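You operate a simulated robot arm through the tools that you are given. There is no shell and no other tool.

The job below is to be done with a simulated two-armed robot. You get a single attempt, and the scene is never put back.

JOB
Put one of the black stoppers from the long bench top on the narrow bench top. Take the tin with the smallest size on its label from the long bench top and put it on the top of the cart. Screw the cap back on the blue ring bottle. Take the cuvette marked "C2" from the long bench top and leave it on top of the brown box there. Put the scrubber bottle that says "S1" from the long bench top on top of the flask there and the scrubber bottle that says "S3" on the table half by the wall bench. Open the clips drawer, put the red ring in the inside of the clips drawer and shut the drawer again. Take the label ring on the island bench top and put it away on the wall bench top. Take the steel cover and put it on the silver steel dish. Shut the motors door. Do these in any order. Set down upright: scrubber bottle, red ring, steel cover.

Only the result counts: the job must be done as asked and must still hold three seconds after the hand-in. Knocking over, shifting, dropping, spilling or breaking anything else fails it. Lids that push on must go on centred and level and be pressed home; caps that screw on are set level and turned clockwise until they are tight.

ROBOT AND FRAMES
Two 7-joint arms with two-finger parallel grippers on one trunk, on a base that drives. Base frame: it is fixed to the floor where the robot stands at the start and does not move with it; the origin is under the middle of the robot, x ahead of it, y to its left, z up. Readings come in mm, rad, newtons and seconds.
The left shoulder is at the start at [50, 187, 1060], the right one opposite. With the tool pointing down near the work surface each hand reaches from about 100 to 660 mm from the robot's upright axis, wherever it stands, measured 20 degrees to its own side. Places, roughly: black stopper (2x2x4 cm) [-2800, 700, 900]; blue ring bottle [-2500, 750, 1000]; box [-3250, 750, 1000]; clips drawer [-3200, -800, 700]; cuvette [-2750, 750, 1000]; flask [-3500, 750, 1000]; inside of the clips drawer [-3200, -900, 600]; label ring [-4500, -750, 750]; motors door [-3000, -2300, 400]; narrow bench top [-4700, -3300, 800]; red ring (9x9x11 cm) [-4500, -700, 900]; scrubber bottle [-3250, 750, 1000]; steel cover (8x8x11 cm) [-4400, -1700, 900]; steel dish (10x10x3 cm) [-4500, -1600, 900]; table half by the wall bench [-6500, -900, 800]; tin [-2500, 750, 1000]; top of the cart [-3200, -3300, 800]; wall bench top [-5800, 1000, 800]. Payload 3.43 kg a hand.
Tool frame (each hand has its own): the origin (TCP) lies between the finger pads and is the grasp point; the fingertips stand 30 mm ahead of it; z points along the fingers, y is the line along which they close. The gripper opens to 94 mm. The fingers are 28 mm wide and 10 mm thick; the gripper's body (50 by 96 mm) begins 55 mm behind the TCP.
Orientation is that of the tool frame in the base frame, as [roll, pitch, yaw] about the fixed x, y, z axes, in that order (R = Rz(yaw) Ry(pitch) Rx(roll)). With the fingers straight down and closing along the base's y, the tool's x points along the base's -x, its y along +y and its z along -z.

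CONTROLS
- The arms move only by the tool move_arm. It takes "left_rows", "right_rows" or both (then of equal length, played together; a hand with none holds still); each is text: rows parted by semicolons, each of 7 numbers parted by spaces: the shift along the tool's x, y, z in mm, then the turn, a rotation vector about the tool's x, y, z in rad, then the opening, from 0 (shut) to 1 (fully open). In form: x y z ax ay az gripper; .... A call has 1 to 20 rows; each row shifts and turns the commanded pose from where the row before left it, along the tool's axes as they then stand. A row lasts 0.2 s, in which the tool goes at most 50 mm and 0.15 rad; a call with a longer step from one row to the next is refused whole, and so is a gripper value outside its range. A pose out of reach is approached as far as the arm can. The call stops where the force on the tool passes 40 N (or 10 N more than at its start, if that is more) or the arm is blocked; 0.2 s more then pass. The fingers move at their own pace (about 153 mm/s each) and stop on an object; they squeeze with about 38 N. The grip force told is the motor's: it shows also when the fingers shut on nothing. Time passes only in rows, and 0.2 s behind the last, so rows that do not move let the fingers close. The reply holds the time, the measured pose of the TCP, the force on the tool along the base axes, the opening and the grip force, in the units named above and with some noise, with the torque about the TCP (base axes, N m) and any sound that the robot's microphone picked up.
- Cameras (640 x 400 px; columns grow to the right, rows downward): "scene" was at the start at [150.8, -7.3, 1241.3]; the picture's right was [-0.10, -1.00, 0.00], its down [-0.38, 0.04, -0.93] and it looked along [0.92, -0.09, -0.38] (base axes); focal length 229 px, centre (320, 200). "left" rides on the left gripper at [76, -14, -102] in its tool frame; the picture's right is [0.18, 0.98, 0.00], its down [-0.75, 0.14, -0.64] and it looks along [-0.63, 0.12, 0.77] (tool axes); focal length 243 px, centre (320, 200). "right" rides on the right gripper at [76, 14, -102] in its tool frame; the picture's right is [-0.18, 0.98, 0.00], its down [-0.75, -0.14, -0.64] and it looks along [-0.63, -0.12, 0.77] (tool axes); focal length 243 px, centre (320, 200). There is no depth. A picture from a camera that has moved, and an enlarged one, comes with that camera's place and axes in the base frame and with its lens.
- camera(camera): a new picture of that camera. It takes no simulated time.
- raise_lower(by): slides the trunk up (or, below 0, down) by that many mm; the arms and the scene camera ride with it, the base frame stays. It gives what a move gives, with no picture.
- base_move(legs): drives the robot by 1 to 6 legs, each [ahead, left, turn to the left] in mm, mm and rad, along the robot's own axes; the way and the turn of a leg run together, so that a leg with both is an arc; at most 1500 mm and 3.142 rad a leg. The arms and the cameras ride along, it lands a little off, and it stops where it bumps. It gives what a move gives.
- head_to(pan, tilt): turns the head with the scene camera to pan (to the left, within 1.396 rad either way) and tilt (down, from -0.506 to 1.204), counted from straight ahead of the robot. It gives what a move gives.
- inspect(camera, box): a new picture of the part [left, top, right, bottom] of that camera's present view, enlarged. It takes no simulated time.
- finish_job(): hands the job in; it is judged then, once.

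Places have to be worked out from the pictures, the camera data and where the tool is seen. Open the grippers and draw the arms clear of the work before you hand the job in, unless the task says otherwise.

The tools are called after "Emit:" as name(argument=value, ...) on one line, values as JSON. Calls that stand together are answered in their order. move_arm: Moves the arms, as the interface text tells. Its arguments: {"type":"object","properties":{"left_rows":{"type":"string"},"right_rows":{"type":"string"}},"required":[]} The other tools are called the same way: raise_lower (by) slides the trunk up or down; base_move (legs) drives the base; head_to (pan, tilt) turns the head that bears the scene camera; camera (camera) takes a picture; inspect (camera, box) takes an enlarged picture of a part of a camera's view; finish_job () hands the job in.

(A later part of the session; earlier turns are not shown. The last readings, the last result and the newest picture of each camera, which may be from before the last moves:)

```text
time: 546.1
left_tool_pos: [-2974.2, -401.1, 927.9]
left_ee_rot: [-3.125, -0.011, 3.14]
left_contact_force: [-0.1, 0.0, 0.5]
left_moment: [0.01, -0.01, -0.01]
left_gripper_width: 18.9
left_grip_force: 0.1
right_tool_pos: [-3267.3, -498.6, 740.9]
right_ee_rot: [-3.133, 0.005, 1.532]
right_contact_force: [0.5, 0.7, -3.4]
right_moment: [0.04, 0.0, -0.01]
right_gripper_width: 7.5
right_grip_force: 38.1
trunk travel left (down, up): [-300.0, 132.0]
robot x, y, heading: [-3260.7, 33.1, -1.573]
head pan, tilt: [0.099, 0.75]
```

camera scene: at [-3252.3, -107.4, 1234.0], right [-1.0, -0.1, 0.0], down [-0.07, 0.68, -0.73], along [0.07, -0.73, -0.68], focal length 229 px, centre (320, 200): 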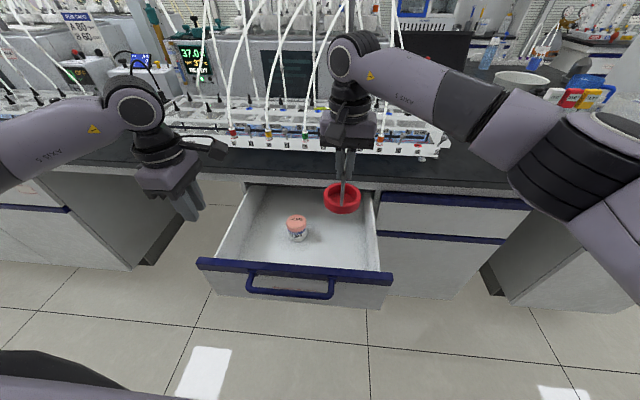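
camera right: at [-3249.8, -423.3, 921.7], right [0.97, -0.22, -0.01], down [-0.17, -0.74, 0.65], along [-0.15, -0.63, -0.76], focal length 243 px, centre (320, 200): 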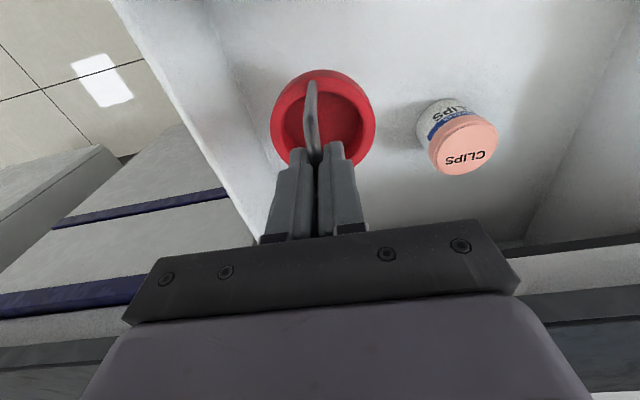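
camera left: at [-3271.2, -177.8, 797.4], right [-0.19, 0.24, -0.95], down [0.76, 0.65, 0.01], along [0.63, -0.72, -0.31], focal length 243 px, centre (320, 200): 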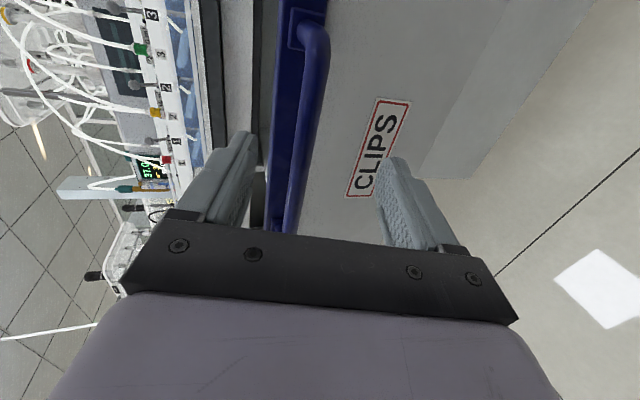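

Emit:
move_arm(right_rows="0 0 3 0 0 0 0; 0 0 2 0 0 0 0; 0 0 0 0 0 0 0")

Emit:
move_arm(right_rows="0 0 3 0 0 0 0; 0 0 0 0 0 0 0")

Emit:
move_arm(right_rows="0 0 3 0 0 0 0; 0 0 0 0 0 0 0")

Emit:
inspect(camera="scene", box=[280, 180, 400, 270])

```text
time: 546.9
left_tool_pos: [-2974.5, -400.5, 929.5]
left_ee_rot: [-3.123, -0.012, 3.139]
left_contact_force: [-0.9, 0.1, 0.0]
left_moment: [0.02, 0.0, -0.01]
left_gripper_width: 18.9
left_grip_force: 0.1
right_tool_pos: [-3267.2, -500.5, 739.4]
right_ee_rot: [-3.136, 0.01, 1.53]
right_contact_force: [-1.2, -0.8, 19.7]
right_moment: [0.45, 0.0, -0.02]
right_gripper_width: 7.3
right_grip_force: 37.9
trunk travel left (down, up): [-300.0, 132.0]
robot x, y, heading: [-3261.5, 32.5, -1.577]
head pan, tilt: [0.099, 0.75]
```

```text
time: 547.5
left_tool_pos: [-2975.5, -399.1, 929.2]
left_ee_rot: [-3.121, -0.012, 3.14]
left_contact_force: [-0.9, 0.2, 0.5]
left_moment: [-0.04, -0.01, 0.0]
left_gripper_width: 18.9
left_grip_force: 0.0
right_tool_pos: [-3266.2, -501.1, 737.9]
right_ee_rot: [-3.137, 0.014, 1.533]
right_contact_force: [-0.6, 0.0, 31.6]
right_moment: [0.03, 0.04, -0.05]
right_gripper_width: 7.5
right_grip_force: 38.3
trunk travel left (down, up): [-300.0, 132.0]
robot x, y, heading: [-3263.4, 34.5, -1.574]
head pan, tilt: [0.099, 0.75]
```

```text
time: 548.1
left_tool_pos: [-2974.6, -400.5, 928.5]
left_ee_rot: [-3.123, -0.011, 3.14]
left_contact_force: [0.8, -0.5, -0.1]
left_moment: [0.03, -0.03, 0.0]
left_gripper_width: 18.7
left_grip_force: 0.1
right_tool_pos: [-3267.6, -500.4, 734.2]
right_ee_rot: [-3.134, 0.012, 1.531]
right_contact_force: [-0.4, -0.5, 26.1]
right_moment: [-0.13, 0.02, 0.18]
right_gripper_width: 7.5
right_grip_force: 37.9
trunk travel left (down, up): [-300.0, 132.0]
robot x, y, heading: [-3262.5, 32.9, -1.57]
head pan, tilt: [0.099, 0.75]
```

```text
4.44 times, centred on (340, 225) of scene
camera zoom: at [-3252.2, -104.9, 1234.4], right [-1.0, -0.1, 0.0], down [-0.07, 0.68, -0.73], along [0.07, -0.73, -0.68], focal length 1019 px, centre (231, 89)
```

zoom: 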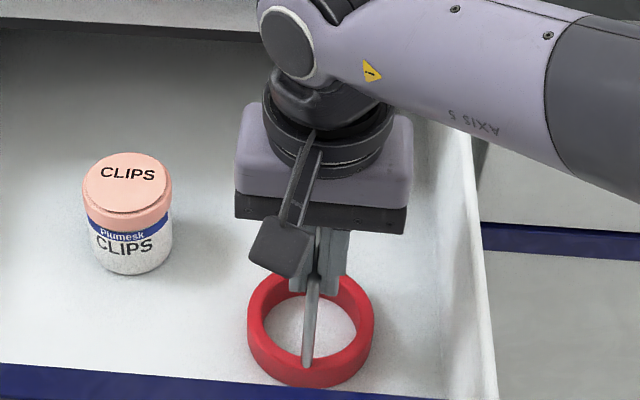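

Contact at ≈740, ring resting flat. I ease off, release the handle and rise.

Emit:
move_arm(right_rows="0 0 -3 0 0 0 0; 0 0 0 0 0 0 0")

Emit:
move_arm(right_rows="0 0 -1 0 0 0 0; 0 0 0 0 0 0 0.2; 0 0 0 0 0 0 0.3; 0 0 0 0 0 0 0.35; 0 0 -5 0 0 0 0.35; 0 0 -20 0 0 0 0.35; 0 0 -40 0 0 0 0.35; 0 0 -40 0 0 0 0.35; 0 0 -40 0 0 0 0.35; 0 0 -40 0 0 0 0.35; 0 0 0 0 0 0 0.35")

Emit:
inspect(camera="scene", box=[220, 160, 420, 285])

```text
time: 548.7
left_tool_pos: [-2975.4, -400.8, 928.8]
left_ee_rot: [-3.123, -0.01, 3.14]
left_contact_force: [0.2, 0.4, -0.1]
left_moment: [-0.03, -0.02, 0.0]
left_gripper_width: 18.4
left_grip_force: 0.1
right_tool_pos: [-3267.2, -500.5, 735.4]
right_ee_rot: [-3.133, 0.005, 1.533]
right_contact_force: [1.1, -1.1, 11.2]
right_moment: [-0.82, 0.03, 0.08]
right_gripper_width: 7.5
right_grip_force: 38.5
trunk travel left (down, up): [-300.0, 132.0]
robot x, y, heading: [-3257.1, 31.2, -1.576]
head pan, tilt: [0.099, 0.75]
```

```text
time: 551.1
left_tool_pos: [-2973.5, -400.7, 927.7]
left_ee_rot: [-3.127, -0.011, 3.14]
left_contact_force: [0.6, 0.3, -1.0]
left_moment: [-0.03, 0.02, 0.04]
left_gripper_width: 18.9
left_grip_force: 0.0
right_tool_pos: [-3265.1, -500.2, 920.4]
right_ee_rot: [-3.134, 0.005, 1.532]
right_contact_force: [-0.5, -0.2, -0.2]
right_moment: [-0.03, 0.01, 0.01]
right_gripper_width: 32.8
right_grip_force: 0.0
trunk travel left (down, up): [-300.0, 132.0]
robot x, y, heading: [-3258.0, 34.6, -1.574]
head pan, tilt: [0.099, 0.75]
```

```text
3.20 times, centred on (320, 222) of scene
camera zoom: at [-3252.2, -107.2, 1234.1], right [-1.0, -0.1, 0.0], down [-0.07, 0.68, -0.73], along [0.07, -0.73, -0.68], focal length 734 px, centre (320, 128)
```

zoom: 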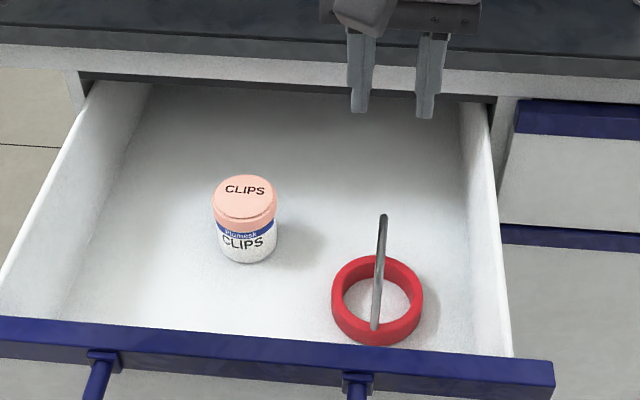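

The red ring stands upright in the drawer. To shut it I'll push the front with the left hand pointing forward again. First I back up and move the right hand away.

Emit:
base_move(legs=[[-150, 0, 0]])

Emit:
move_arm(right_rows="10 -40 0 0 0 0 0.3; 15 -40 0 0 0 0 0.3; 15 -40 0 0 0 0 0.3; 15 -40 0 0 0 0 0.3; 15 -40 0 0 0 0 0.3; 15 -40 0 0 0 0 0.3; 0 0 0 0 0 0 0.3", left_rows="35 0 0 0 0 0 0; 35 0 0 0 0 0 0; 35 0 0 0 0 0 0; 35 0 0 0 0 0 0; 35 0 0 0 0 0 0; 35 0 0 0 0 0 0; 0 0 0 0 0 0 0")

Emit:
camera(camera="scene")

```text
time: 552.5
left_tool_pos: [-2974.6, -251.4, 928.1]
left_ee_rot: [-3.126, -0.01, 3.137]
left_contact_force: [-0.5, -0.1, 0.4]
left_moment: [-0.01, 0.07, -0.01]
left_gripper_width: 18.6
left_grip_force: 0.0
right_tool_pos: [-3266.5, -347.6, 920.7]
right_ee_rot: [-3.133, 0.004, 1.529]
right_contact_force: [0.2, 1.1, 0.8]
right_moment: [-0.02, 0.01, -0.01]
right_gripper_width: 32.8
right_grip_force: 0.0
trunk travel left (down, up): [-300.0, 132.0]
robot x, y, heading: [-3258.4, 183.0, -1.576]
head pan, tilt: [0.099, 0.75]
```

```text
time: 554.1
left_tool_pos: [-3187.8, -250.4, 932.1]
left_ee_rot: [-3.125, -0.01, 3.139]
left_contact_force: [-1.2, -0.1, 0.0]
left_moment: [0.03, -0.04, 0.01]
left_gripper_width: 0.3
left_grip_force: 32.9
right_tool_pos: [-3501.1, -253.5, 920.1]
right_ee_rot: [-3.134, 0.005, 1.53]
right_contact_force: [-1.1, 0.3, -0.5]
right_moment: [-0.02, -0.01, 0.03]
right_gripper_width: 28.2
right_grip_force: 0.1
trunk travel left (down, up): [-300.0, 132.0]
robot x, y, heading: [-3255.3, 183.1, -1.58]
head pan, tilt: [0.099, 0.75]
```

```text
taken
camera scene: at [-3251.7, 44.3, 1234.1], right [-1.0, -0.09, 0.0], down [-0.06, 0.68, -0.73], along [0.07, -0.73, -0.68], focal length 229 px, centre (320, 200)
```

scene: 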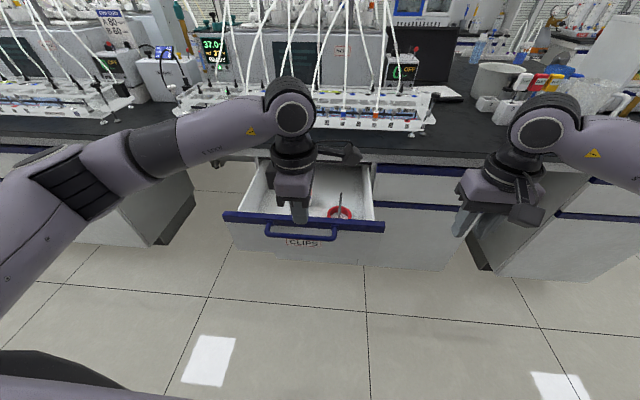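

I tilt the left hand forward again and lower the trunk so its closed fingers face the drawer front below the bar.

Emit:
move_arm(left_rows="0 0 0 0.145 0 0 0; 0 0 0 0.145 0 0 0; 0 0 0 0.145 0 0 0; 0 0 0 0.145 0 0 0; 0 0 0 0.145 0 0 0; 0 0 0 0.145 0 0 0; 0 0 0 0.145 0 0 0; 0 0 0 0.145 0 0 0; 0 0 0 0.145 0 0 0; 0 0 0 0.1 0 0 0; 0 0 0 0 0 0 0")

Emit:
raise_lower(by=-232)

Emit:
camera(camera="left")

Emit:
camera(camera="scene")

```text
time: 556.5
left_tool_pos: [-3184.1, -251.3, 930.5]
left_ee_rot: [-1.721, -0.011, 3.138]
left_contact_force: [-0.4, -0.4, 0.2]
left_moment: [0.0, -0.01, 0.0]
left_gripper_width: 0.0
left_grip_force: 32.5
right_tool_pos: [-3501.2, -254.9, 919.8]
right_ee_rot: [-3.137, 0.006, 1.529]
right_contact_force: [-0.1, 0.0, 1.4]
right_moment: [0.0, -0.01, 0.0]
right_gripper_width: 28.3
right_grip_force: 0.1
trunk travel left (down, up): [-300.0, 132.0]
robot x, y, heading: [-3261.0, 182.8, -1.575]
head pan, tilt: [0.099, 0.75]
```

```text
time: 558.9
left_tool_pos: [-3184.8, -251.1, 697.5]
left_ee_rot: [-1.721, -0.011, 3.138]
left_contact_force: [-0.4, 0.4, 0.6]
left_moment: [0.01, 0.02, 0.02]
left_gripper_width: 0.0
left_grip_force: 33.1
right_tool_pos: [-3499.3, -254.2, 687.9]
right_ee_rot: [-3.134, 0.005, 1.528]
right_contact_force: [0.2, -0.3, -1.5]
right_moment: [0.02, -0.03, -0.01]
right_gripper_width: 28.0
right_grip_force: 0.0
trunk travel left (down, up): [-68.0, 364.0]
robot x, y, heading: [-3256.6, 183.2, -1.578]
head pan, tilt: [0.099, 0.75]
```

```text
taken
camera left: at [-3260.1, -150.8, 726.9], right [-0.19, 0.15, -0.97], down [0.76, 0.65, -0.05], along [0.63, -0.74, -0.24], focal length 243 px, centre (320, 200)
```

left: 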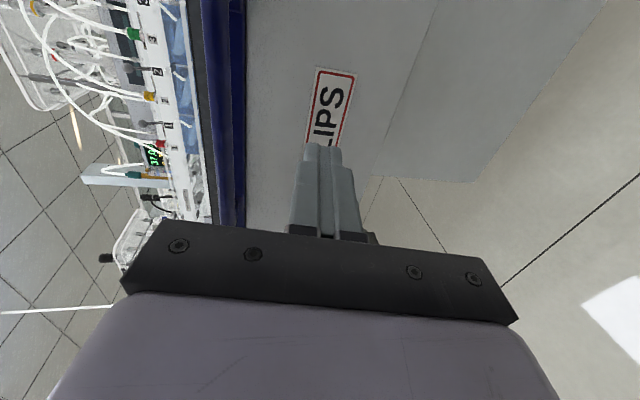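

```text
taken
camera scene: at [-3251.9, 44.4, 1002.1], right [-1.0, -0.09, 0.0], down [-0.06, 0.68, -0.73], along [0.07, -0.73, -0.68], focal length 229 px, centre (320, 200)
```

scene: 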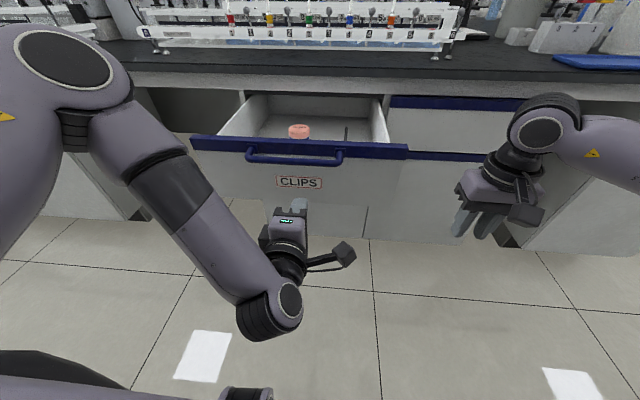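

The fingers face the drawer front. I raise the right hand out of the way, then push by driving forward gently.

Emit:
move_arm(right_rows="0 0 -45 0 0 0 0.3; 0 0 -45 0 0 0 0.3; 0 0 -45 0 0 0 0.3; 0 0 -45 0 0 0 0.3; 0 0 -45 0 0 0 0.3; 0 0 -25 0 0 0 0.3; 0 0 0 0 0 0 0.3")

Emit:
base_move(legs=[[90, 0, 0], [60, 0, 0]])

Emit:
camera(camera="scene")

```text
time: 560.5
left_tool_pos: [-3184.9, -250.4, 697.9]
left_ee_rot: [-1.719, -0.011, 3.138]
left_contact_force: [0.2, 0.3, 0.1]
left_moment: [-0.01, -0.03, -0.01]
left_gripper_width: 0.0
left_grip_force: 33.0
right_tool_pos: [-3499.3, -252.9, 940.2]
right_ee_rot: [-3.135, 0.005, 1.531]
right_contact_force: [0.1, 0.4, -0.1]
right_moment: [-0.01, -0.01, 0.01]
right_gripper_width: 28.4
right_grip_force: 0.1
trunk travel left (down, up): [-68.0, 364.0]
robot x, y, heading: [-3262.3, 185.2, -1.575]
head pan, tilt: [0.099, 0.75]
```

```text
time: 562.2
left_tool_pos: [-3186.8, -398.1, 697.8]
left_ee_rot: [-1.721, -0.012, 3.137]
left_contact_force: [-0.6, 0.4, -1.0]
left_moment: [-0.03, 0.04, 0.01]
left_gripper_width: 0.1
left_grip_force: 33.7
right_tool_pos: [-3501.1, -400.4, 940.6]
right_ee_rot: [-3.134, 0.007, 1.53]
right_contact_force: [0.0, 0.4, -0.4]
right_moment: [0.04, 0.04, 0.02]
right_gripper_width: 28.2
right_grip_force: 0.1
trunk travel left (down, up): [-68.0, 364.0]
robot x, y, heading: [-3260.8, 35.4, -1.578]
head pan, tilt: [0.099, 0.75]
```

```text
taken
camera scene: at [-3252.9, -103.7, 1002.1], right [-1.0, -0.09, 0.0], down [-0.06, 0.68, -0.73], along [0.07, -0.73, -0.68], focal length 229 px, centre (320, 200)
```

scene: 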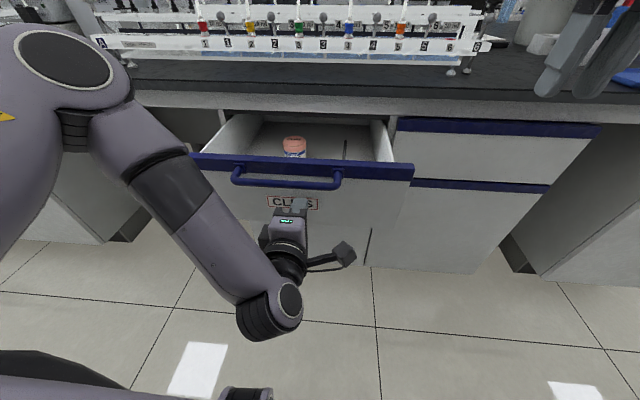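

The drawer is moving in. I continue pushing.

Emit:
base_move(legs=[[80, 0, 0], [80, 0, 0]])

Emit:
camera(camera="scene")

```text
time: 563.9
left_tool_pos: [-3186.5, -555.6, 697.5]
left_ee_rot: [-1.721, -0.01, 3.135]
left_contact_force: [-0.4, -0.5, -0.5]
left_moment: [0.0, 0.02, 0.0]
left_gripper_width: 0.1
left_grip_force: 32.8
right_tool_pos: [-3502.3, -557.1, 939.7]
right_ee_rot: [-3.135, 0.004, 1.529]
right_contact_force: [-0.4, 0.2, 0.2]
right_moment: [0.0, 0.01, 0.03]
right_gripper_width: 28.3
right_grip_force: 0.1
trunk travel left (down, up): [-68.0, 364.0]
robot x, y, heading: [-3263.0, -120.9, -1.575]
head pan, tilt: [0.099, 0.75]
```

```text
taken
camera scene: at [-3254.0, -260.7, 1002.1], right [-1.0, -0.09, 0.0], down [-0.06, 0.68, -0.73], along [0.07, -0.73, -0.68], focal length 229 px, centre (320, 200)
```

scene: 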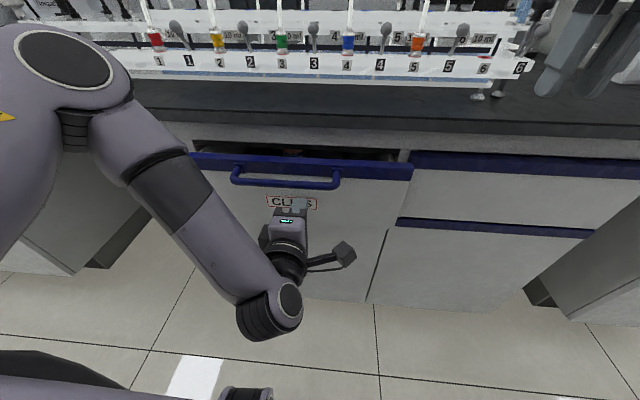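

Almost closed. I lift and draw back the right hand a bit before the last stretch.

Emit:
move_arm(right_rows="25 0 -25 0 0 0 0.3; 25 0 -25 0 0 0 0.3; 20 0 -10 0 0 0 0.3; 0 0 0 0 0 0 0.3")

Emit:
base_move(legs=[[55, 0, 0]])

Emit:
camera(camera="scene")

```text
time: 564.9
left_tool_pos: [-3187.7, -554.8, 698.0]
left_ee_rot: [-1.721, -0.01, 3.137]
left_contact_force: [-0.9, 0.3, 0.1]
left_moment: [0.0, -0.03, -0.02]
left_gripper_width: 0.1
left_grip_force: 33.2
right_tool_pos: [-3499.7, -489.0, 1001.5]
right_ee_rot: [-3.135, 0.004, 1.527]
right_contact_force: [-0.7, 0.6, 0.6]
right_moment: [0.0, -0.03, 0.03]
right_gripper_width: 28.4
right_grip_force: 0.0
trunk travel left (down, up): [-68.0, 364.0]
robot x, y, heading: [-3263.0, -122.8, -1.579]
head pan, tilt: [0.099, 0.75]
```

```text
time: 565.8
left_tool_pos: [-3188.3, -609.6, 697.9]
left_ee_rot: [-1.721, -0.01, 3.137]
left_contact_force: [0.2, 0.2, 0.1]
left_moment: [0.01, -0.01, 0.01]
left_gripper_width: 0.0
left_grip_force: 33.3
right_tool_pos: [-3499.7, -543.5, 1001.6]
right_ee_rot: [-3.135, 0.006, 1.528]
right_contact_force: [0.0, -0.1, -0.7]
right_moment: [0.03, 0.03, -0.01]
right_gripper_width: 28.1
right_grip_force: 0.1
trunk travel left (down, up): [-68.0, 364.0]
robot x, y, heading: [-3262.8, -177.3, -1.582]
head pan, tilt: [0.099, 0.75]
```

```text
taken
camera scene: at [-3254.4, -315.2, 1002.1], right [-1.0, -0.09, 0.0], down [-0.06, 0.68, -0.73], along [0.07, -0.73, -0.68], focal length 229 px, centre (320, 200)
```

scene: 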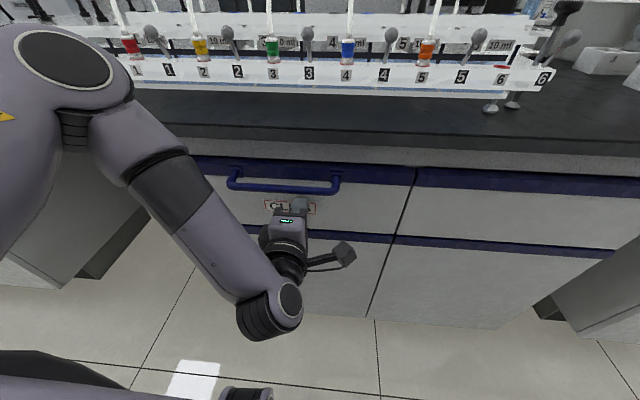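

Nearly flush. I press a little further with the arm to feel the stop.

Emit:
move_arm(left_rows="0 0 6 0 0 0 0; 0 0 6 0 0 0 0; 0 0 0 0 0 0 0")

Emit:
move_arm(left_rows="0 0 4 0 0 0 0; 0 0 4 0 0 0 0; 0 0 0 0 0 0 0")

Emit:
camera(camera="left")

```text
time: 566.3
left_tool_pos: [-3188.6, -611.6, 697.5]
left_ee_rot: [-1.725, -0.009, 3.131]
left_contact_force: [3.7, 14.8, 8.3]
left_moment: [-0.3, -0.1, 0.27]
left_gripper_width: 0.0
left_grip_force: 33.2
right_tool_pos: [-3499.6, -540.7, 1002.3]
right_ee_rot: [-3.136, 0.007, 1.527]
right_contact_force: [-0.7, -0.4, -0.1]
right_moment: [-0.01, 0.01, 0.01]
right_gripper_width: 28.3
right_grip_force: 0.0
trunk travel left (down, up): [-68.0, 364.0]
robot x, y, heading: [-3262.0, -173.2, -1.572]
head pan, tilt: [0.099, 0.75]
stopped in row 2 (left hand): the force on the tool passed its limit at 49 N (the readings are from after the stop); the commanded pose is now the measured one
```

```text
time: 566.7
left_tool_pos: [-3189.0, -612.1, 698.0]
left_ee_rot: [-1.724, -0.007, 3.128]
left_contact_force: [3.9, 16.1, 10.4]
left_moment: [-0.38, -0.11, 0.33]
left_gripper_width: 0.1
left_grip_force: 33.3
right_tool_pos: [-3498.0, -541.2, 1002.4]
right_ee_rot: [-3.137, 0.005, 1.528]
right_contact_force: [-0.4, -0.1, -0.6]
right_moment: [-0.01, 0.02, -0.02]
right_gripper_width: 28.0
right_grip_force: 0.1
trunk travel left (down, up): [-68.0, 364.0]
robot x, y, heading: [-3261.5, -177.0, -1.579]
head pan, tilt: [0.099, 0.75]
stopped in row 1 (left hand): the force on the tool passed its limit at 45 N (the readings are from after the stop); the commanded pose is now the measured one
```

```text
taken
camera left: at [-3262.3, -512.3, 726.6], right [-0.19, 0.15, -0.97], down [0.76, 0.65, -0.05], along [0.62, -0.75, -0.24], focal length 243 px, centre (320, 200)
```

left: 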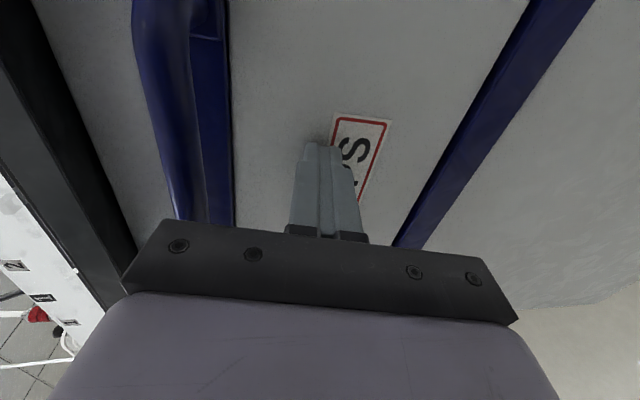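

Firm stop: the drawer is shut. I back off, raise the trunk and restore the left hand.

Emit:
base_move(legs=[[-150, 0, 0]])

Emit:
camera(camera="scene")

Emit:
raise_lower(by=330)

Emit:
move_arm(left_rows="0 0 0 -0.145 0 0 0.2; 0 0 0 -0.145 0 0 0.2; 0 0 0 -0.145 0 0 0.2; 0 0 0 -0.145 0 0 0.2; 0 0 0 -0.145 0 0 0.2; 0 0 0 -0.145 0 0 0.2; 0 0 0 -0.145 0 0 0.2; 0 0 0 -0.145 0 0 0.2; 0 0 0 -0.145 0 0 0.2; 0 0 0 -0.1 0 0 0.2; 0 0 0 0 0 0 0.2")

```text
time: 568.1
left_tool_pos: [-3187.5, -466.6, 696.0]
left_ee_rot: [-1.73, -0.007, 3.128]
left_contact_force: [0.0, 1.0, 0.2]
left_moment: [0.01, 0.0, -0.03]
left_gripper_width: 0.0
left_grip_force: 33.1
right_tool_pos: [-3499.0, -395.2, 1000.3]
right_ee_rot: [-3.137, 0.004, 1.528]
right_contact_force: [-0.6, -0.1, 0.2]
right_moment: [0.04, -0.01, 0.0]
right_gripper_width: 28.2
right_grip_force: 0.1
trunk travel left (down, up): [-68.0, 364.0]
robot x, y, heading: [-3263.1, -24.6, -1.579]
head pan, tilt: [0.099, 0.75]
```

```text
taken
camera scene: at [-3253.3, -166.4, 1002.1], right [-1.0, -0.09, 0.0], down [-0.06, 0.68, -0.73], along [0.07, -0.73, -0.68], focal length 229 px, centre (320, 200)
```

scene: 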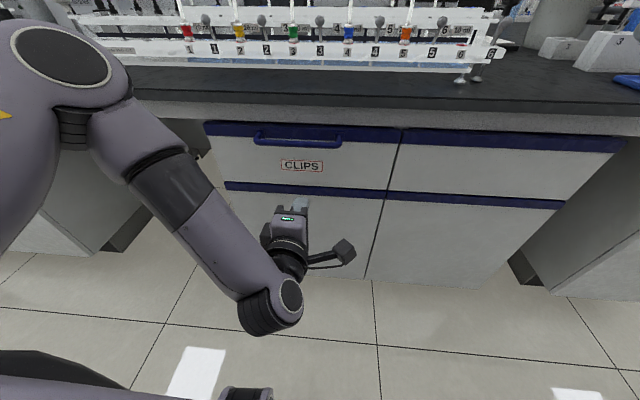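

```text
time: 571.4
left_tool_pos: [-3188.3, -466.7, 1025.9]
left_ee_rot: [-1.728, -0.006, 3.128]
left_contact_force: [-0.5, -0.2, 0.0]
left_moment: [0.02, 0.02, 0.0]
left_gripper_width: 0.0
left_grip_force: 33.6
right_tool_pos: [-3498.9, -394.9, 1332.0]
right_ee_rot: [-3.135, 0.003, 1.527]
right_contact_force: [0.4, 0.9, -0.9]
right_moment: [0.01, 0.01, 0.03]
right_gripper_width: 28.1
right_grip_force: 0.2
trunk travel left (down, up): [-398.0, 34.0]
robot x, y, heading: [-3261.8, -32.2, -1.578]
head pan, tilt: [0.099, 0.75]
```

```text
time: 573.8
left_tool_pos: [-3188.4, -466.2, 1025.6]
left_ee_rot: [-3.135, -0.009, 3.129]
left_contact_force: [-0.1, 0.4, -0.5]
left_moment: [-0.01, -0.01, -0.03]
left_gripper_width: 18.8
left_grip_force: 0.0
right_tool_pos: [-3497.6, -394.9, 1332.2]
right_ee_rot: [-3.138, 0.006, 1.528]
right_contact_force: [0.5, 1.2, 1.0]
right_moment: [-0.01, -0.01, 0.02]
right_gripper_width: 28.2
right_grip_force: 0.1
trunk travel left (down, up): [-398.0, 34.0]
robot x, y, heading: [-3260.7, -25.5, -1.58]
head pan, tilt: [0.099, 0.75]
```

The CLIPS drawer is flush. Last item: S3 (≈(−3003, 693), bar along x). The left wrist is already turned for it. I lower the right hand and turn around to face the long bench.

Emit:
move_arm(right_rows="0 -20 45 0 0 0 0.3; 0 -20 45 0 0 0 0.3; 0 -20 45 0 0 0 0.3; 0 0 45 0 0 0 0.3; 0 0 0 0 0 0 0.3")

Emit:
base_move(legs=[[0, 0, 1.571], [0, 0, 1.571], [0, -385, 0]])

Emit:
head_to(pan=0.1, tilt=0.65)

Emit:
camera(camera="scene")

```text
time: 575.0
left_tool_pos: [-3188.6, -467.0, 1025.5]
left_ee_rot: [-3.134, -0.007, 3.128]
left_contact_force: [-0.8, 0.2, -0.2]
left_moment: [0.06, 0.02, -0.01]
left_gripper_width: 18.8
left_grip_force: 0.2
right_tool_pos: [-3559.8, -391.4, 1150.5]
right_ee_rot: [-3.135, 0.005, 1.524]
right_contact_force: [-0.5, -0.4, 0.0]
right_moment: [0.0, 0.01, 0.01]
right_gripper_width: 28.2
right_grip_force: 0.1
trunk travel left (down, up): [-398.0, 34.0]
robot x, y, heading: [-3261.7, -31.4, -1.576]
head pan, tilt: [0.099, 0.75]
```

```text
time: 586.6
left_tool_pos: [-2967.3, 420.1, 1024.8]
left_ee_rot: [-3.135, -0.006, 0.027]
left_contact_force: [0.4, -0.7, 0.7]
left_moment: [-0.01, 0.0, -0.01]
left_gripper_width: 18.8
left_grip_force: 0.0
right_tool_pos: [-2590.8, 359.3, 1151.6]
right_ee_rot: [-3.137, 0.005, -1.575]
right_contact_force: [-0.1, -0.9, 0.2]
right_moment: [0.03, 0.02, -0.02]
right_gripper_width: 28.0
right_grip_force: 0.1
trunk travel left (down, up): [-398.0, 34.0]
robot x, y, heading: [-2874.2, -16.7, 1.6]
head pan, tilt: [0.099, 0.75]
```

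```text
time: 587.3
left_tool_pos: [-2966.9, 420.4, 1025.0]
left_ee_rot: [-3.134, -0.007, 0.028]
left_contact_force: [0.7, -0.3, 0.0]
left_moment: [-0.02, -0.03, -0.01]
left_gripper_width: 18.7
left_grip_force: 0.1
right_tool_pos: [-2589.6, 361.1, 1152.9]
right_ee_rot: [-3.136, 0.006, -1.574]
right_contact_force: [0.3, 0.1, 1.5]
right_moment: [-0.01, 0.0, -0.03]
right_gripper_width: 28.2
right_grip_force: 0.2
trunk travel left (down, up): [-398.0, 34.0]
robot x, y, heading: [-2874.8, -16.1, 1.603]
head pan, tilt: [0.099, 0.649]
```

```text
taken
camera scene: at [-2889.3, 130.2, 1340.6], right [0.99, 0.13, 0.0], down [0.08, -0.6, -0.8], along [-0.11, 0.79, -0.6], focal length 229 px, centre (320, 200)
```

scene: 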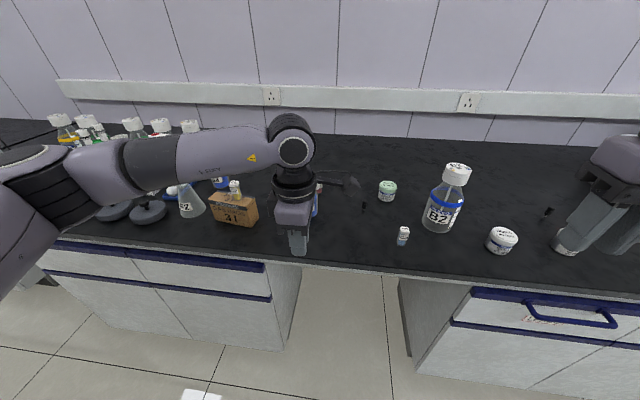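

S3 is behind the left hand. I raise the left hand and drive ahead to y≈165.

Emit:
move_arm(left_rows="0 0 -40 0 0 0 0.6; 0 0 -35 0 0 0 1; 0 0 0 0 0 0 1")

Emit:
base_move(legs=[[180, 0, -0.03]])

Emit:
camera(camera="left")

Emit:
camera(camera="scene")

```text
time: 588.1
left_tool_pos: [-2966.9, 417.5, 1102.1]
left_ee_rot: [-3.134, -0.007, 0.029]
left_contact_force: [0.3, -0.9, -0.2]
left_moment: [-0.02, -0.02, 0.0]
left_gripper_width: 94.1
left_grip_force: 0.1
right_tool_pos: [-2589.9, 360.3, 1152.1]
right_ee_rot: [-3.136, 0.004, -1.573]
right_contact_force: [0.7, 0.8, 0.3]
right_moment: [0.03, -0.03, -0.01]
right_gripper_width: 28.2
right_grip_force: 0.0
trunk travel left (down, up): [-398.0, 34.0]
robot x, y, heading: [-2873.9, -12.0, 1.605]
head pan, tilt: [0.099, 0.649]
```

```text
time: 589.6
left_tool_pos: [-2956.7, 601.0, 1101.4]
left_ee_rot: [-3.134, -0.007, -0.002]
left_contact_force: [-0.8, -0.2, 0.6]
left_moment: [-0.03, -0.03, 0.0]
left_gripper_width: 93.9
left_grip_force: 0.0
right_tool_pos: [-2582.4, 532.7, 1151.9]
right_ee_rot: [-3.135, 0.003, -1.603]
right_contact_force: [-0.8, -0.7, 0.5]
right_moment: [0.0, -0.03, 0.0]
right_gripper_width: 28.3
right_grip_force: 0.0
trunk travel left (down, up): [-398.0, 34.0]
robot x, y, heading: [-2877.9, 163.9, 1.577]
head pan, tilt: [0.099, 0.649]
```

```text
taken
camera left: at [-2881.2, 615.4, 1203.2], right [0.18, -0.98, -0.01], down [-0.76, -0.14, 0.64], along [-0.63, -0.11, -0.77], focal length 243 px, centre (320, 200)
```

left: 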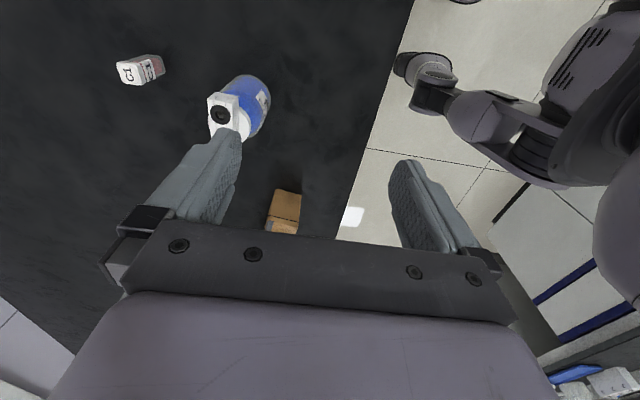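

```text
taken
camera scene: at [-2888.5, 311.9, 1340.5], right [0.99, 0.1, 0.0], down [0.06, -0.6, -0.8], along [-0.08, 0.79, -0.61], focal length 229 px, centre (320, 200)
```

scene: 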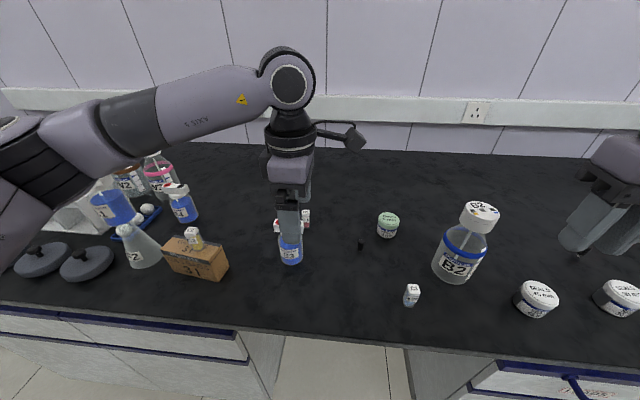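

S3's bar centre ≈(−3001, 690). I move the open left hand over it.

Emit:
move_arm(left_rows="-15 -30 0 0 0 0 1; -15 -30 0 0 0 0 1; -14 -29 20 0 0 0 1; 0 0 30 0 0 0 1; 0 0 0 0 0 0 1")

Emit:
camera(camera="left")

```text
time: 590.8
left_tool_pos: [-2999.6, 689.8, 1050.8]
left_ee_rot: [-3.133, -0.009, -0.001]
left_contact_force: [0.4, 0.2, -0.1]
left_moment: [0.01, -0.01, 0.06]
left_gripper_width: 94.1
left_grip_force: 0.1
right_tool_pos: [-2583.2, 532.1, 1151.2]
right_ee_rot: [-3.137, 0.007, -1.603]
right_contact_force: [-0.6, 0.8, -0.2]
right_moment: [0.01, -0.03, -0.02]
right_gripper_width: 28.4
right_grip_force: 0.1
trunk travel left (down, up): [-398.0, 34.0]
robot x, y, heading: [-2879.6, 163.6, 1.577]
head pan, tilt: [0.099, 0.649]
```

```text
taken
camera left: at [-2923.9, 703.4, 1152.9], right [0.18, -0.98, -0.01], down [-0.76, -0.15, 0.64], along [-0.63, -0.11, -0.77], focal length 243 px, centre (320, 200)
```

left: 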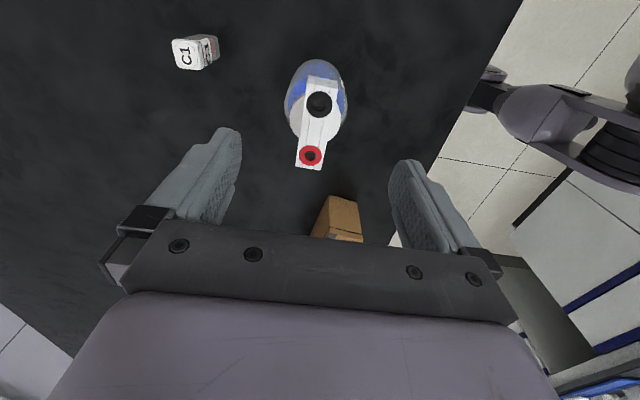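

S3's bar is aligned with the fingers. I descend to TCP≈986 and close.

Emit:
move_arm(left_rows="0 -2 30 0 0 0 1; 0 0 34 0 0 0 1; 0 0 0 0 0 0 1; 0 0 0 0 0 0 0.6; 0 0 0 0 0 0 0.3; 0 0 0 0 0 0 0; 0 0 0 0 0 0 0; 0 0 0 0 0 0 0")

Emit:
camera(camera="left")

Emit:
inspect(camera="scene", box=[240, 150, 360, 270])

```text
time: 592.6
left_tool_pos: [-3000.1, 692.8, 987.7]
left_ee_rot: [-3.133, -0.006, -0.002]
left_contact_force: [0.2, 1.4, -0.1]
left_moment: [-0.03, -0.02, 0.01]
left_gripper_width: 22.5
left_grip_force: 37.7
right_tool_pos: [-2583.9, 531.5, 1150.7]
right_ee_rot: [-3.137, 0.004, -1.604]
right_contact_force: [-0.3, -0.2, -1.1]
right_moment: [0.01, -0.01, -0.01]
right_gripper_width: 28.3
right_grip_force: 0.0
trunk travel left (down, up): [-398.0, 34.0]
robot x, y, heading: [-2881.7, 163.5, 1.574]
head pan, tilt: [0.099, 0.649]
```

```text
taken
camera left: at [-2923.9, 706.3, 1090.3], right [0.18, -0.98, -0.01], down [-0.76, -0.14, 0.64], along [-0.63, -0.11, -0.77], focal length 243 px, centre (320, 200)
```

left: 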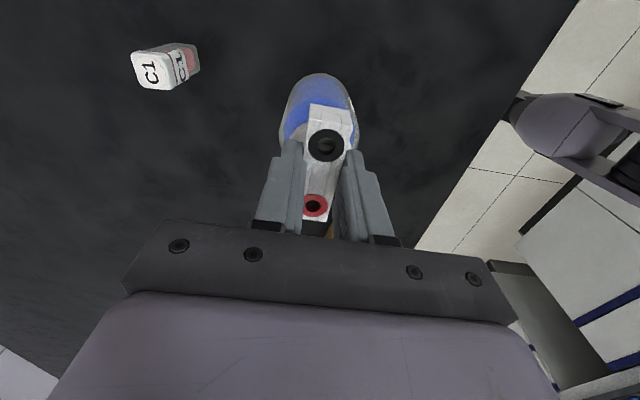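

```text
3.33 times, centred on (300, 210) of scene
camera zoom: at [-2888.5, 311.2, 1340.6], right [0.99, 0.1, 0.0], down [0.06, -0.6, -0.8], along [-0.08, 0.79, -0.6], focal length 764 px, centre (387, 167)
```

zoom: 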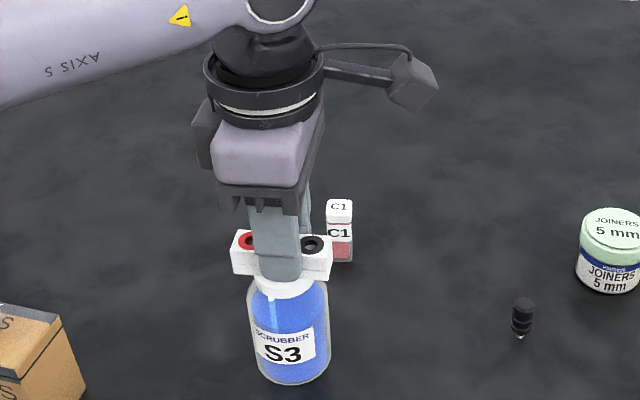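

S3 gripped (22.5 mm). I lift it and back the base away from the bench.

Emit:
move_arm(left_rows="0 0 -10 0 0 0 0; 0 0 -35 0 0 0 0; 0 0 -40 0 0 0 0; 0 0 -20 0 0 0 0; 0 0 0 0 0 0 0")

Emit:
base_move(legs=[[-180, 0, 0]])

Emit:
camera(camera="scene")

Emit:
inspect(camera="scene", box=[80, 130, 260, 260])

```text
time: 593.8
left_tool_pos: [-3000.4, 693.9, 1094.1]
left_ee_rot: [-3.136, -0.007, -0.003]
left_contact_force: [0.6, -0.2, -4.1]
left_moment: [0.01, 0.0, 0.0]
left_gripper_width: 22.4
left_grip_force: 38.3
right_tool_pos: [-2584.4, 533.4, 1151.5]
right_ee_rot: [-3.137, 0.003, -1.605]
right_contact_force: [0.1, 0.0, -0.4]
right_moment: [0.05, 0.0, 0.01]
right_gripper_width: 28.3
right_grip_force: 0.0
trunk travel left (down, up): [-398.0, 34.0]
robot x, y, heading: [-2881.0, 164.8, 1.573]
head pan, tilt: [0.099, 0.649]
```

```text
time: 595.3
left_tool_pos: [-3002.2, 512.6, 1094.7]
left_ee_rot: [-3.134, -0.007, 0.0]
left_contact_force: [-0.4, 0.2, -4.5]
left_moment: [0.02, -0.01, -0.01]
left_gripper_width: 22.6
left_grip_force: 38.4
right_tool_pos: [-2581.6, 352.5, 1152.2]
right_ee_rot: [-3.136, 0.003, -1.601]
right_contact_force: [0.5, -0.9, 0.0]
right_moment: [0.01, 0.0, 0.0]
right_gripper_width: 28.4
right_grip_force: 0.1
trunk travel left (down, up): [-398.0, 34.0]
robot x, y, heading: [-2877.8, -15.5, 1.577]
head pan, tilt: [0.099, 0.649]
```

```text
taken
camera scene: at [-2887.9, 130.9, 1340.7], right [0.99, 0.11, 0.0], down [0.06, -0.6, -0.8], along [-0.08, 0.79, -0.6], focal length 229 px, centre (320, 200)
```

scene: 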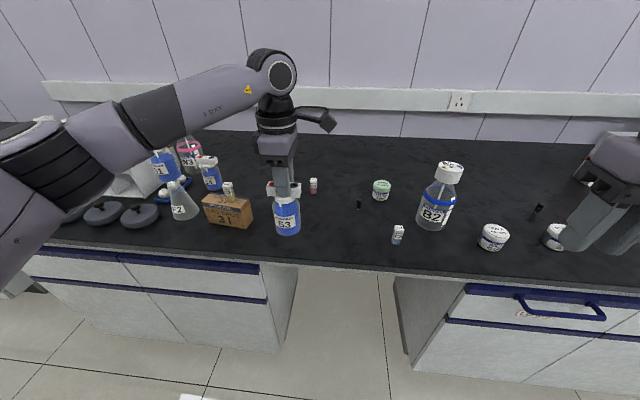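

```text
3.08 times, centred on (170, 195) of scene
camera zoom: at [-2887.9, 130.9, 1340.7], right [0.99, 0.11, 0.0], down [0.06, -0.6, -0.8], along [-0.08, 0.79, -0.6], focal length 705 px, centre (782, 215)
```

zoom: 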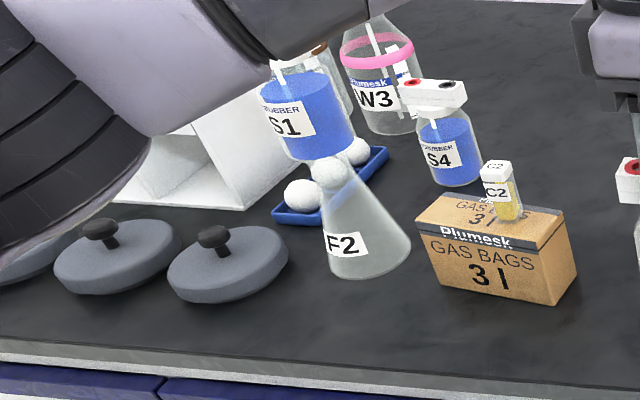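

Everything on the long bench stands as wanted. I turn west and drive to the table area with S3.

Emit:
base_move(legs=[[0, 0, 1.571], [1300, 0, 0], [1250, 0, 0]])

Emit:
head_to(pan=0.3, tilt=0.4)

Emit:
camera(camera="scene")

```text
time: 611.5
left_tool_pos: [-5935.5, -232.4, 1093.5]
left_ee_rot: [-3.135, -0.008, 1.607]
left_contact_force: [0.3, 0.2, -3.8]
left_moment: [-0.03, -0.01, -0.01]
left_gripper_width: 22.3
left_grip_force: 38.1
right_tool_pos: [-5789.0, 192.1, 1151.7]
right_ee_rot: [-3.136, 0.005, 0.002]
right_contact_force: [0.6, -0.1, 0.6]
right_moment: [0.0, 0.01, 0.01]
right_gripper_width: 28.0
right_grip_force: 0.1
trunk travel left (down, up): [-398.0, 34.0]
robot x, y, heading: [-5414.1, -88.8, -3.099]
head pan, tilt: [0.099, 0.649]
```

```text
time: 612.2
left_tool_pos: [-5935.6, -231.7, 1093.5]
left_ee_rot: [-3.135, -0.006, 1.606]
left_contact_force: [0.3, -0.1, -5.0]
left_moment: [0.06, -0.01, 0.01]
left_gripper_width: 22.2
left_grip_force: 37.5
right_tool_pos: [-5789.6, 191.5, 1152.3]
right_ee_rot: [-3.136, 0.004, 0.003]
right_contact_force: [-0.4, 0.6, 0.3]
right_moment: [0.01, -0.05, 0.01]
right_gripper_width: 28.3
right_grip_force: 0.0
trunk travel left (down, up): [-398.0, 34.0]
robot x, y, heading: [-5410.2, -93.2, -3.101]
head pan, tilt: [0.3, 0.4]
```

```text
taken
camera scene: at [-5557.4, -122.9, 1363.0], right [-0.33, 0.94, 0.0], down [0.37, 0.13, -0.92], along [-0.87, -0.31, -0.39], focal length 229 px, centre (320, 200)
```

scene: 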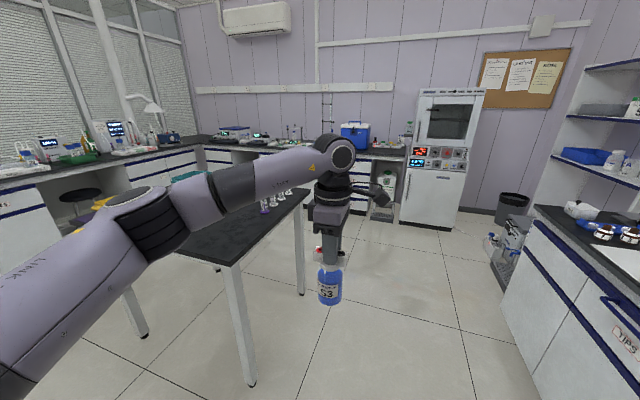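

The table's north edge is at y≈−640 (x −6080…−6843); its half nearer the wall bench is the northern one around (−6500, −900). I sidestep south and approach the table from the east.

Emit:
base_move(legs=[[0, 650, -0.04], [200, 0, 0]])

Emit:
head_to(pan=0.0, tilt=0.5)

Emit:
camera(camera="scene")

Emit:
camera(camera="left")

```text
time: 619.5
left_tool_pos: [-6125.6, -855.3, 1093.5]
left_ee_rot: [-3.136, -0.007, 1.565]
left_contact_force: [0.9, 0.2, -4.8]
left_moment: [-0.02, -0.01, -0.01]
left_gripper_width: 22.3
left_grip_force: 38.2
right_tool_pos: [-5963.3, -437.5, 1151.9]
right_ee_rot: [-3.136, 0.005, -0.037]
right_contact_force: [-0.8, 0.4, 0.3]
right_moment: [0.01, -0.02, -0.03]
right_gripper_width: 28.3
right_grip_force: 0.0
trunk travel left (down, up): [-398.0, 34.0]
robot x, y, heading: [-5597.4, -736.9, -3.146]
head pan, tilt: [0.3, 0.4]
```

```text
time: 620.4
left_tool_pos: [-6124.8, -855.2, 1093.2]
left_ee_rot: [-3.135, -0.007, 1.567]
left_contact_force: [0.0, -0.1, -4.3]
left_moment: [-0.02, 0.06, -0.03]
left_gripper_width: 22.1
left_grip_force: 38.5
right_tool_pos: [-5960.7, -438.3, 1151.6]
right_ee_rot: [-3.136, 0.003, -0.036]
right_contact_force: [-0.2, -0.6, -0.4]
right_moment: [-0.01, 0.05, 0.03]
right_gripper_width: 28.4
right_grip_force: 0.1
trunk travel left (down, up): [-398.0, 34.0]
robot x, y, heading: [-5594.8, -736.7, -3.139]
head pan, tilt: [0.0, 0.499]
```

```text
taken
camera scene: at [-5744.7, -734.4, 1354.0], right [0.0, 1.0, 0.0], down [0.48, 0.0, -0.88], along [-0.88, 0.0, -0.48], focal length 229 px, centre (320, 200)
```

scene: 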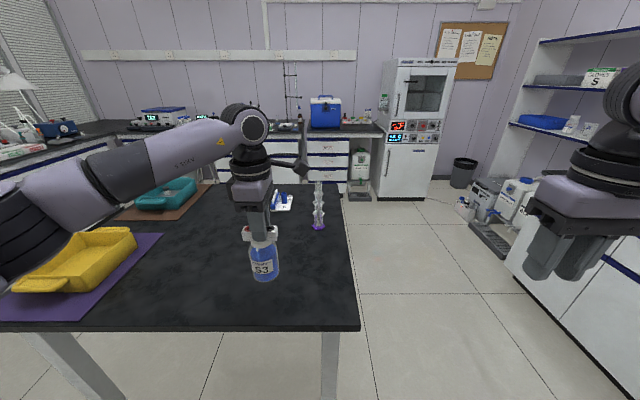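

```text
taken
camera left: at [-6137.2, -780.4, 1195.8], right [0.98, 0.18, -0.01], down [0.14, -0.76, 0.64], along [0.11, -0.63, -0.77], focal length 243 px, centre (320, 200)
```

left: 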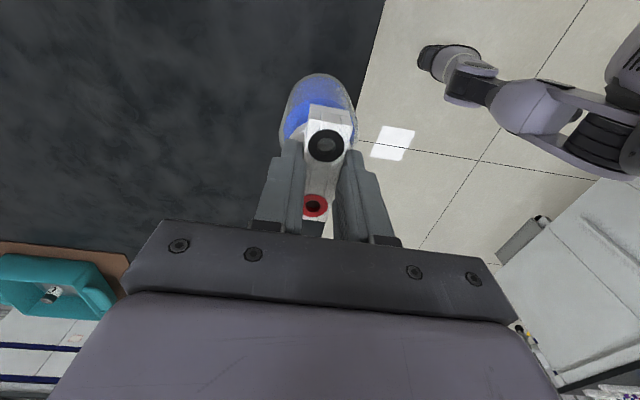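

The northern half is free around (−6280, −855). I drive ahead 150 mm so that S3 is over the table there.

Emit:
base_move(legs=[[150, 0, 0]])

Emit:
camera(camera="scene")

Emit:
inspect(camera="scene", box=[200, 180, 400, 305])

```text
time: 621.7
left_tool_pos: [-6273.9, -858.0, 1093.0]
left_ee_rot: [-3.137, -0.006, 1.569]
left_contact_force: [-0.8, -0.7, -4.7]
left_moment: [0.0, 0.0, 0.03]
left_gripper_width: 22.3
left_grip_force: 38.0
right_tool_pos: [-6112.6, -440.5, 1150.7]
right_ee_rot: [-3.137, 0.005, -0.033]
right_contact_force: [0.1, 0.3, -0.2]
right_moment: [0.01, 0.0, -0.02]
right_gripper_width: 28.3
right_grip_force: 0.1
trunk travel left (down, up): [-398.0, 34.0]
robot x, y, heading: [-5744.4, -736.6, -3.141]
head pan, tilt: [0.0, 0.499]
```

```text
taken
camera scene: at [-5895.3, -735.1, 1353.8], right [0.0, 1.0, 0.0], down [0.48, 0.0, -0.88], along [-0.88, 0.0, -0.48], focal length 229 px, centre (320, 200)
```

scene: 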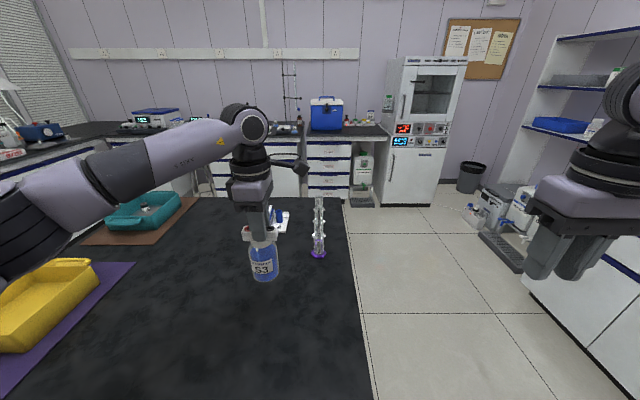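

```text
3.20 times, centred on (300, 242) of scene
camera zoom: at [-5895.3, -735.1, 1353.8], right [0.0, 1.0, 0.0], down [0.48, 0.0, -0.88], along [-0.88, 0.0, -0.48], focal length 734 px, centre (384, 64)
```

zoom: 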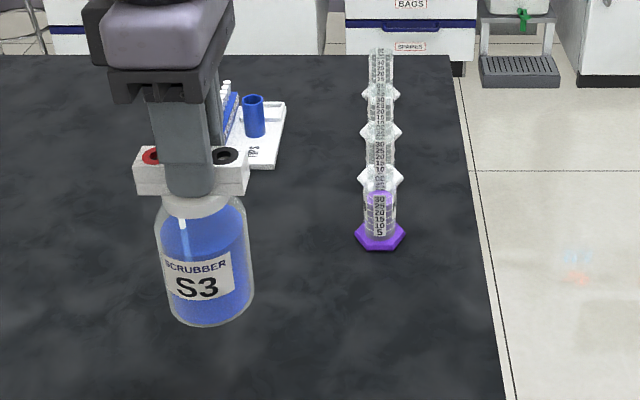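

Clear underneath. I lower S3 toward the table.

Emit:
move_arm(left_rows="0 0 35 0 0 0 0; 0 0 35 0 0 0 0; 0 0 15 0 0 0 0; 0 0 0 0 0 0 0")

Emit:
move_arm(left_rows="0 0 6 0 0 0 0; 0 0 5 0 0 0 0; 0 0 0 0 0 0 0")

Emit:
move_arm(left_rows="0 0 4 0 0 0 0; 0 0 0 0 0 0 0")

Emit:
inspect(camera="scene", box=[200, 180, 400, 305])

```text
time: 622.7
left_tool_pos: [-6275.6, -856.8, 1007.9]
left_ee_rot: [-3.134, -0.007, 1.57]
left_contact_force: [-0.5, 0.3, -5.0]
left_moment: [0.01, -0.02, -0.01]
left_gripper_width: 22.3
left_grip_force: 38.4
right_tool_pos: [-6111.6, -440.4, 1151.6]
right_ee_rot: [-3.137, 0.006, -0.035]
right_contact_force: [-0.5, -0.7, 0.0]
right_moment: [-0.02, -0.03, 0.0]
right_gripper_width: 28.1
right_grip_force: 0.0
trunk travel left (down, up): [-398.0, 34.0]
robot x, y, heading: [-5740.4, -735.8, -3.136]
head pan, tilt: [0.0, 0.499]
```

```text
time: 623.5
left_tool_pos: [-6275.3, -856.4, 997.0]
left_ee_rot: [-3.134, -0.007, 1.57]
left_contact_force: [-0.2, -0.3, -5.5]
left_moment: [0.0, 0.0, 0.02]
left_gripper_width: 22.3
left_grip_force: 38.3
right_tool_pos: [-6112.3, -440.1, 1152.2]
right_ee_rot: [-3.136, 0.005, -0.034]
right_contact_force: [-0.3, -0.4, 0.2]
right_moment: [0.01, 0.01, 0.0]
right_gripper_width: 28.4
right_grip_force: 0.1
trunk travel left (down, up): [-398.0, 34.0]
robot x, y, heading: [-5745.7, -738.0, -3.144]
head pan, tilt: [0.0, 0.499]
```

```text
time: 624.1
left_tool_pos: [-6274.2, -855.9, 992.8]
left_ee_rot: [-3.134, -0.006, 1.568]
left_contact_force: [1.0, 0.5, -5.0]
left_moment: [0.0, 0.01, 0.0]
left_gripper_width: 22.2
left_grip_force: 37.8
right_tool_pos: [-6112.7, -439.7, 1152.6]
right_ee_rot: [-3.137, 0.005, -0.034]
right_contact_force: [-0.6, -0.7, 0.1]
right_moment: [0.02, -0.01, 0.02]
right_gripper_width: 28.1
right_grip_force: 0.1
trunk travel left (down, up): [-398.0, 34.0]
robot x, y, heading: [-5743.3, -734.3, -3.141]
head pan, tilt: [0.0, 0.499]
```

```text
3.20 times, centred on (300, 242) of scene
camera zoom: at [-5894.5, -735.1, 1354.0], right [0.0, 1.0, 0.0], down [0.48, 0.0, -0.88], along [-0.88, 0.0, -0.48], focal length 734 px, centre (384, 64)
```

zoom: 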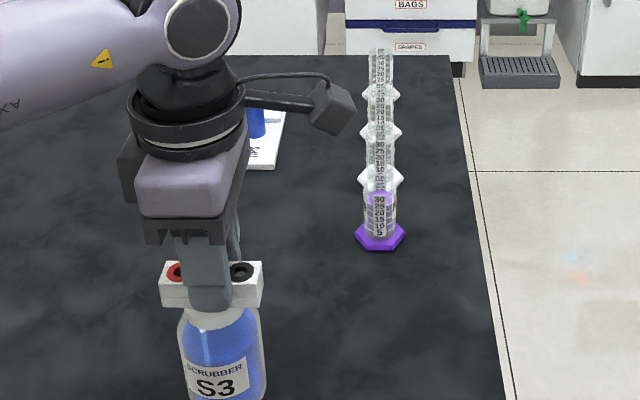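

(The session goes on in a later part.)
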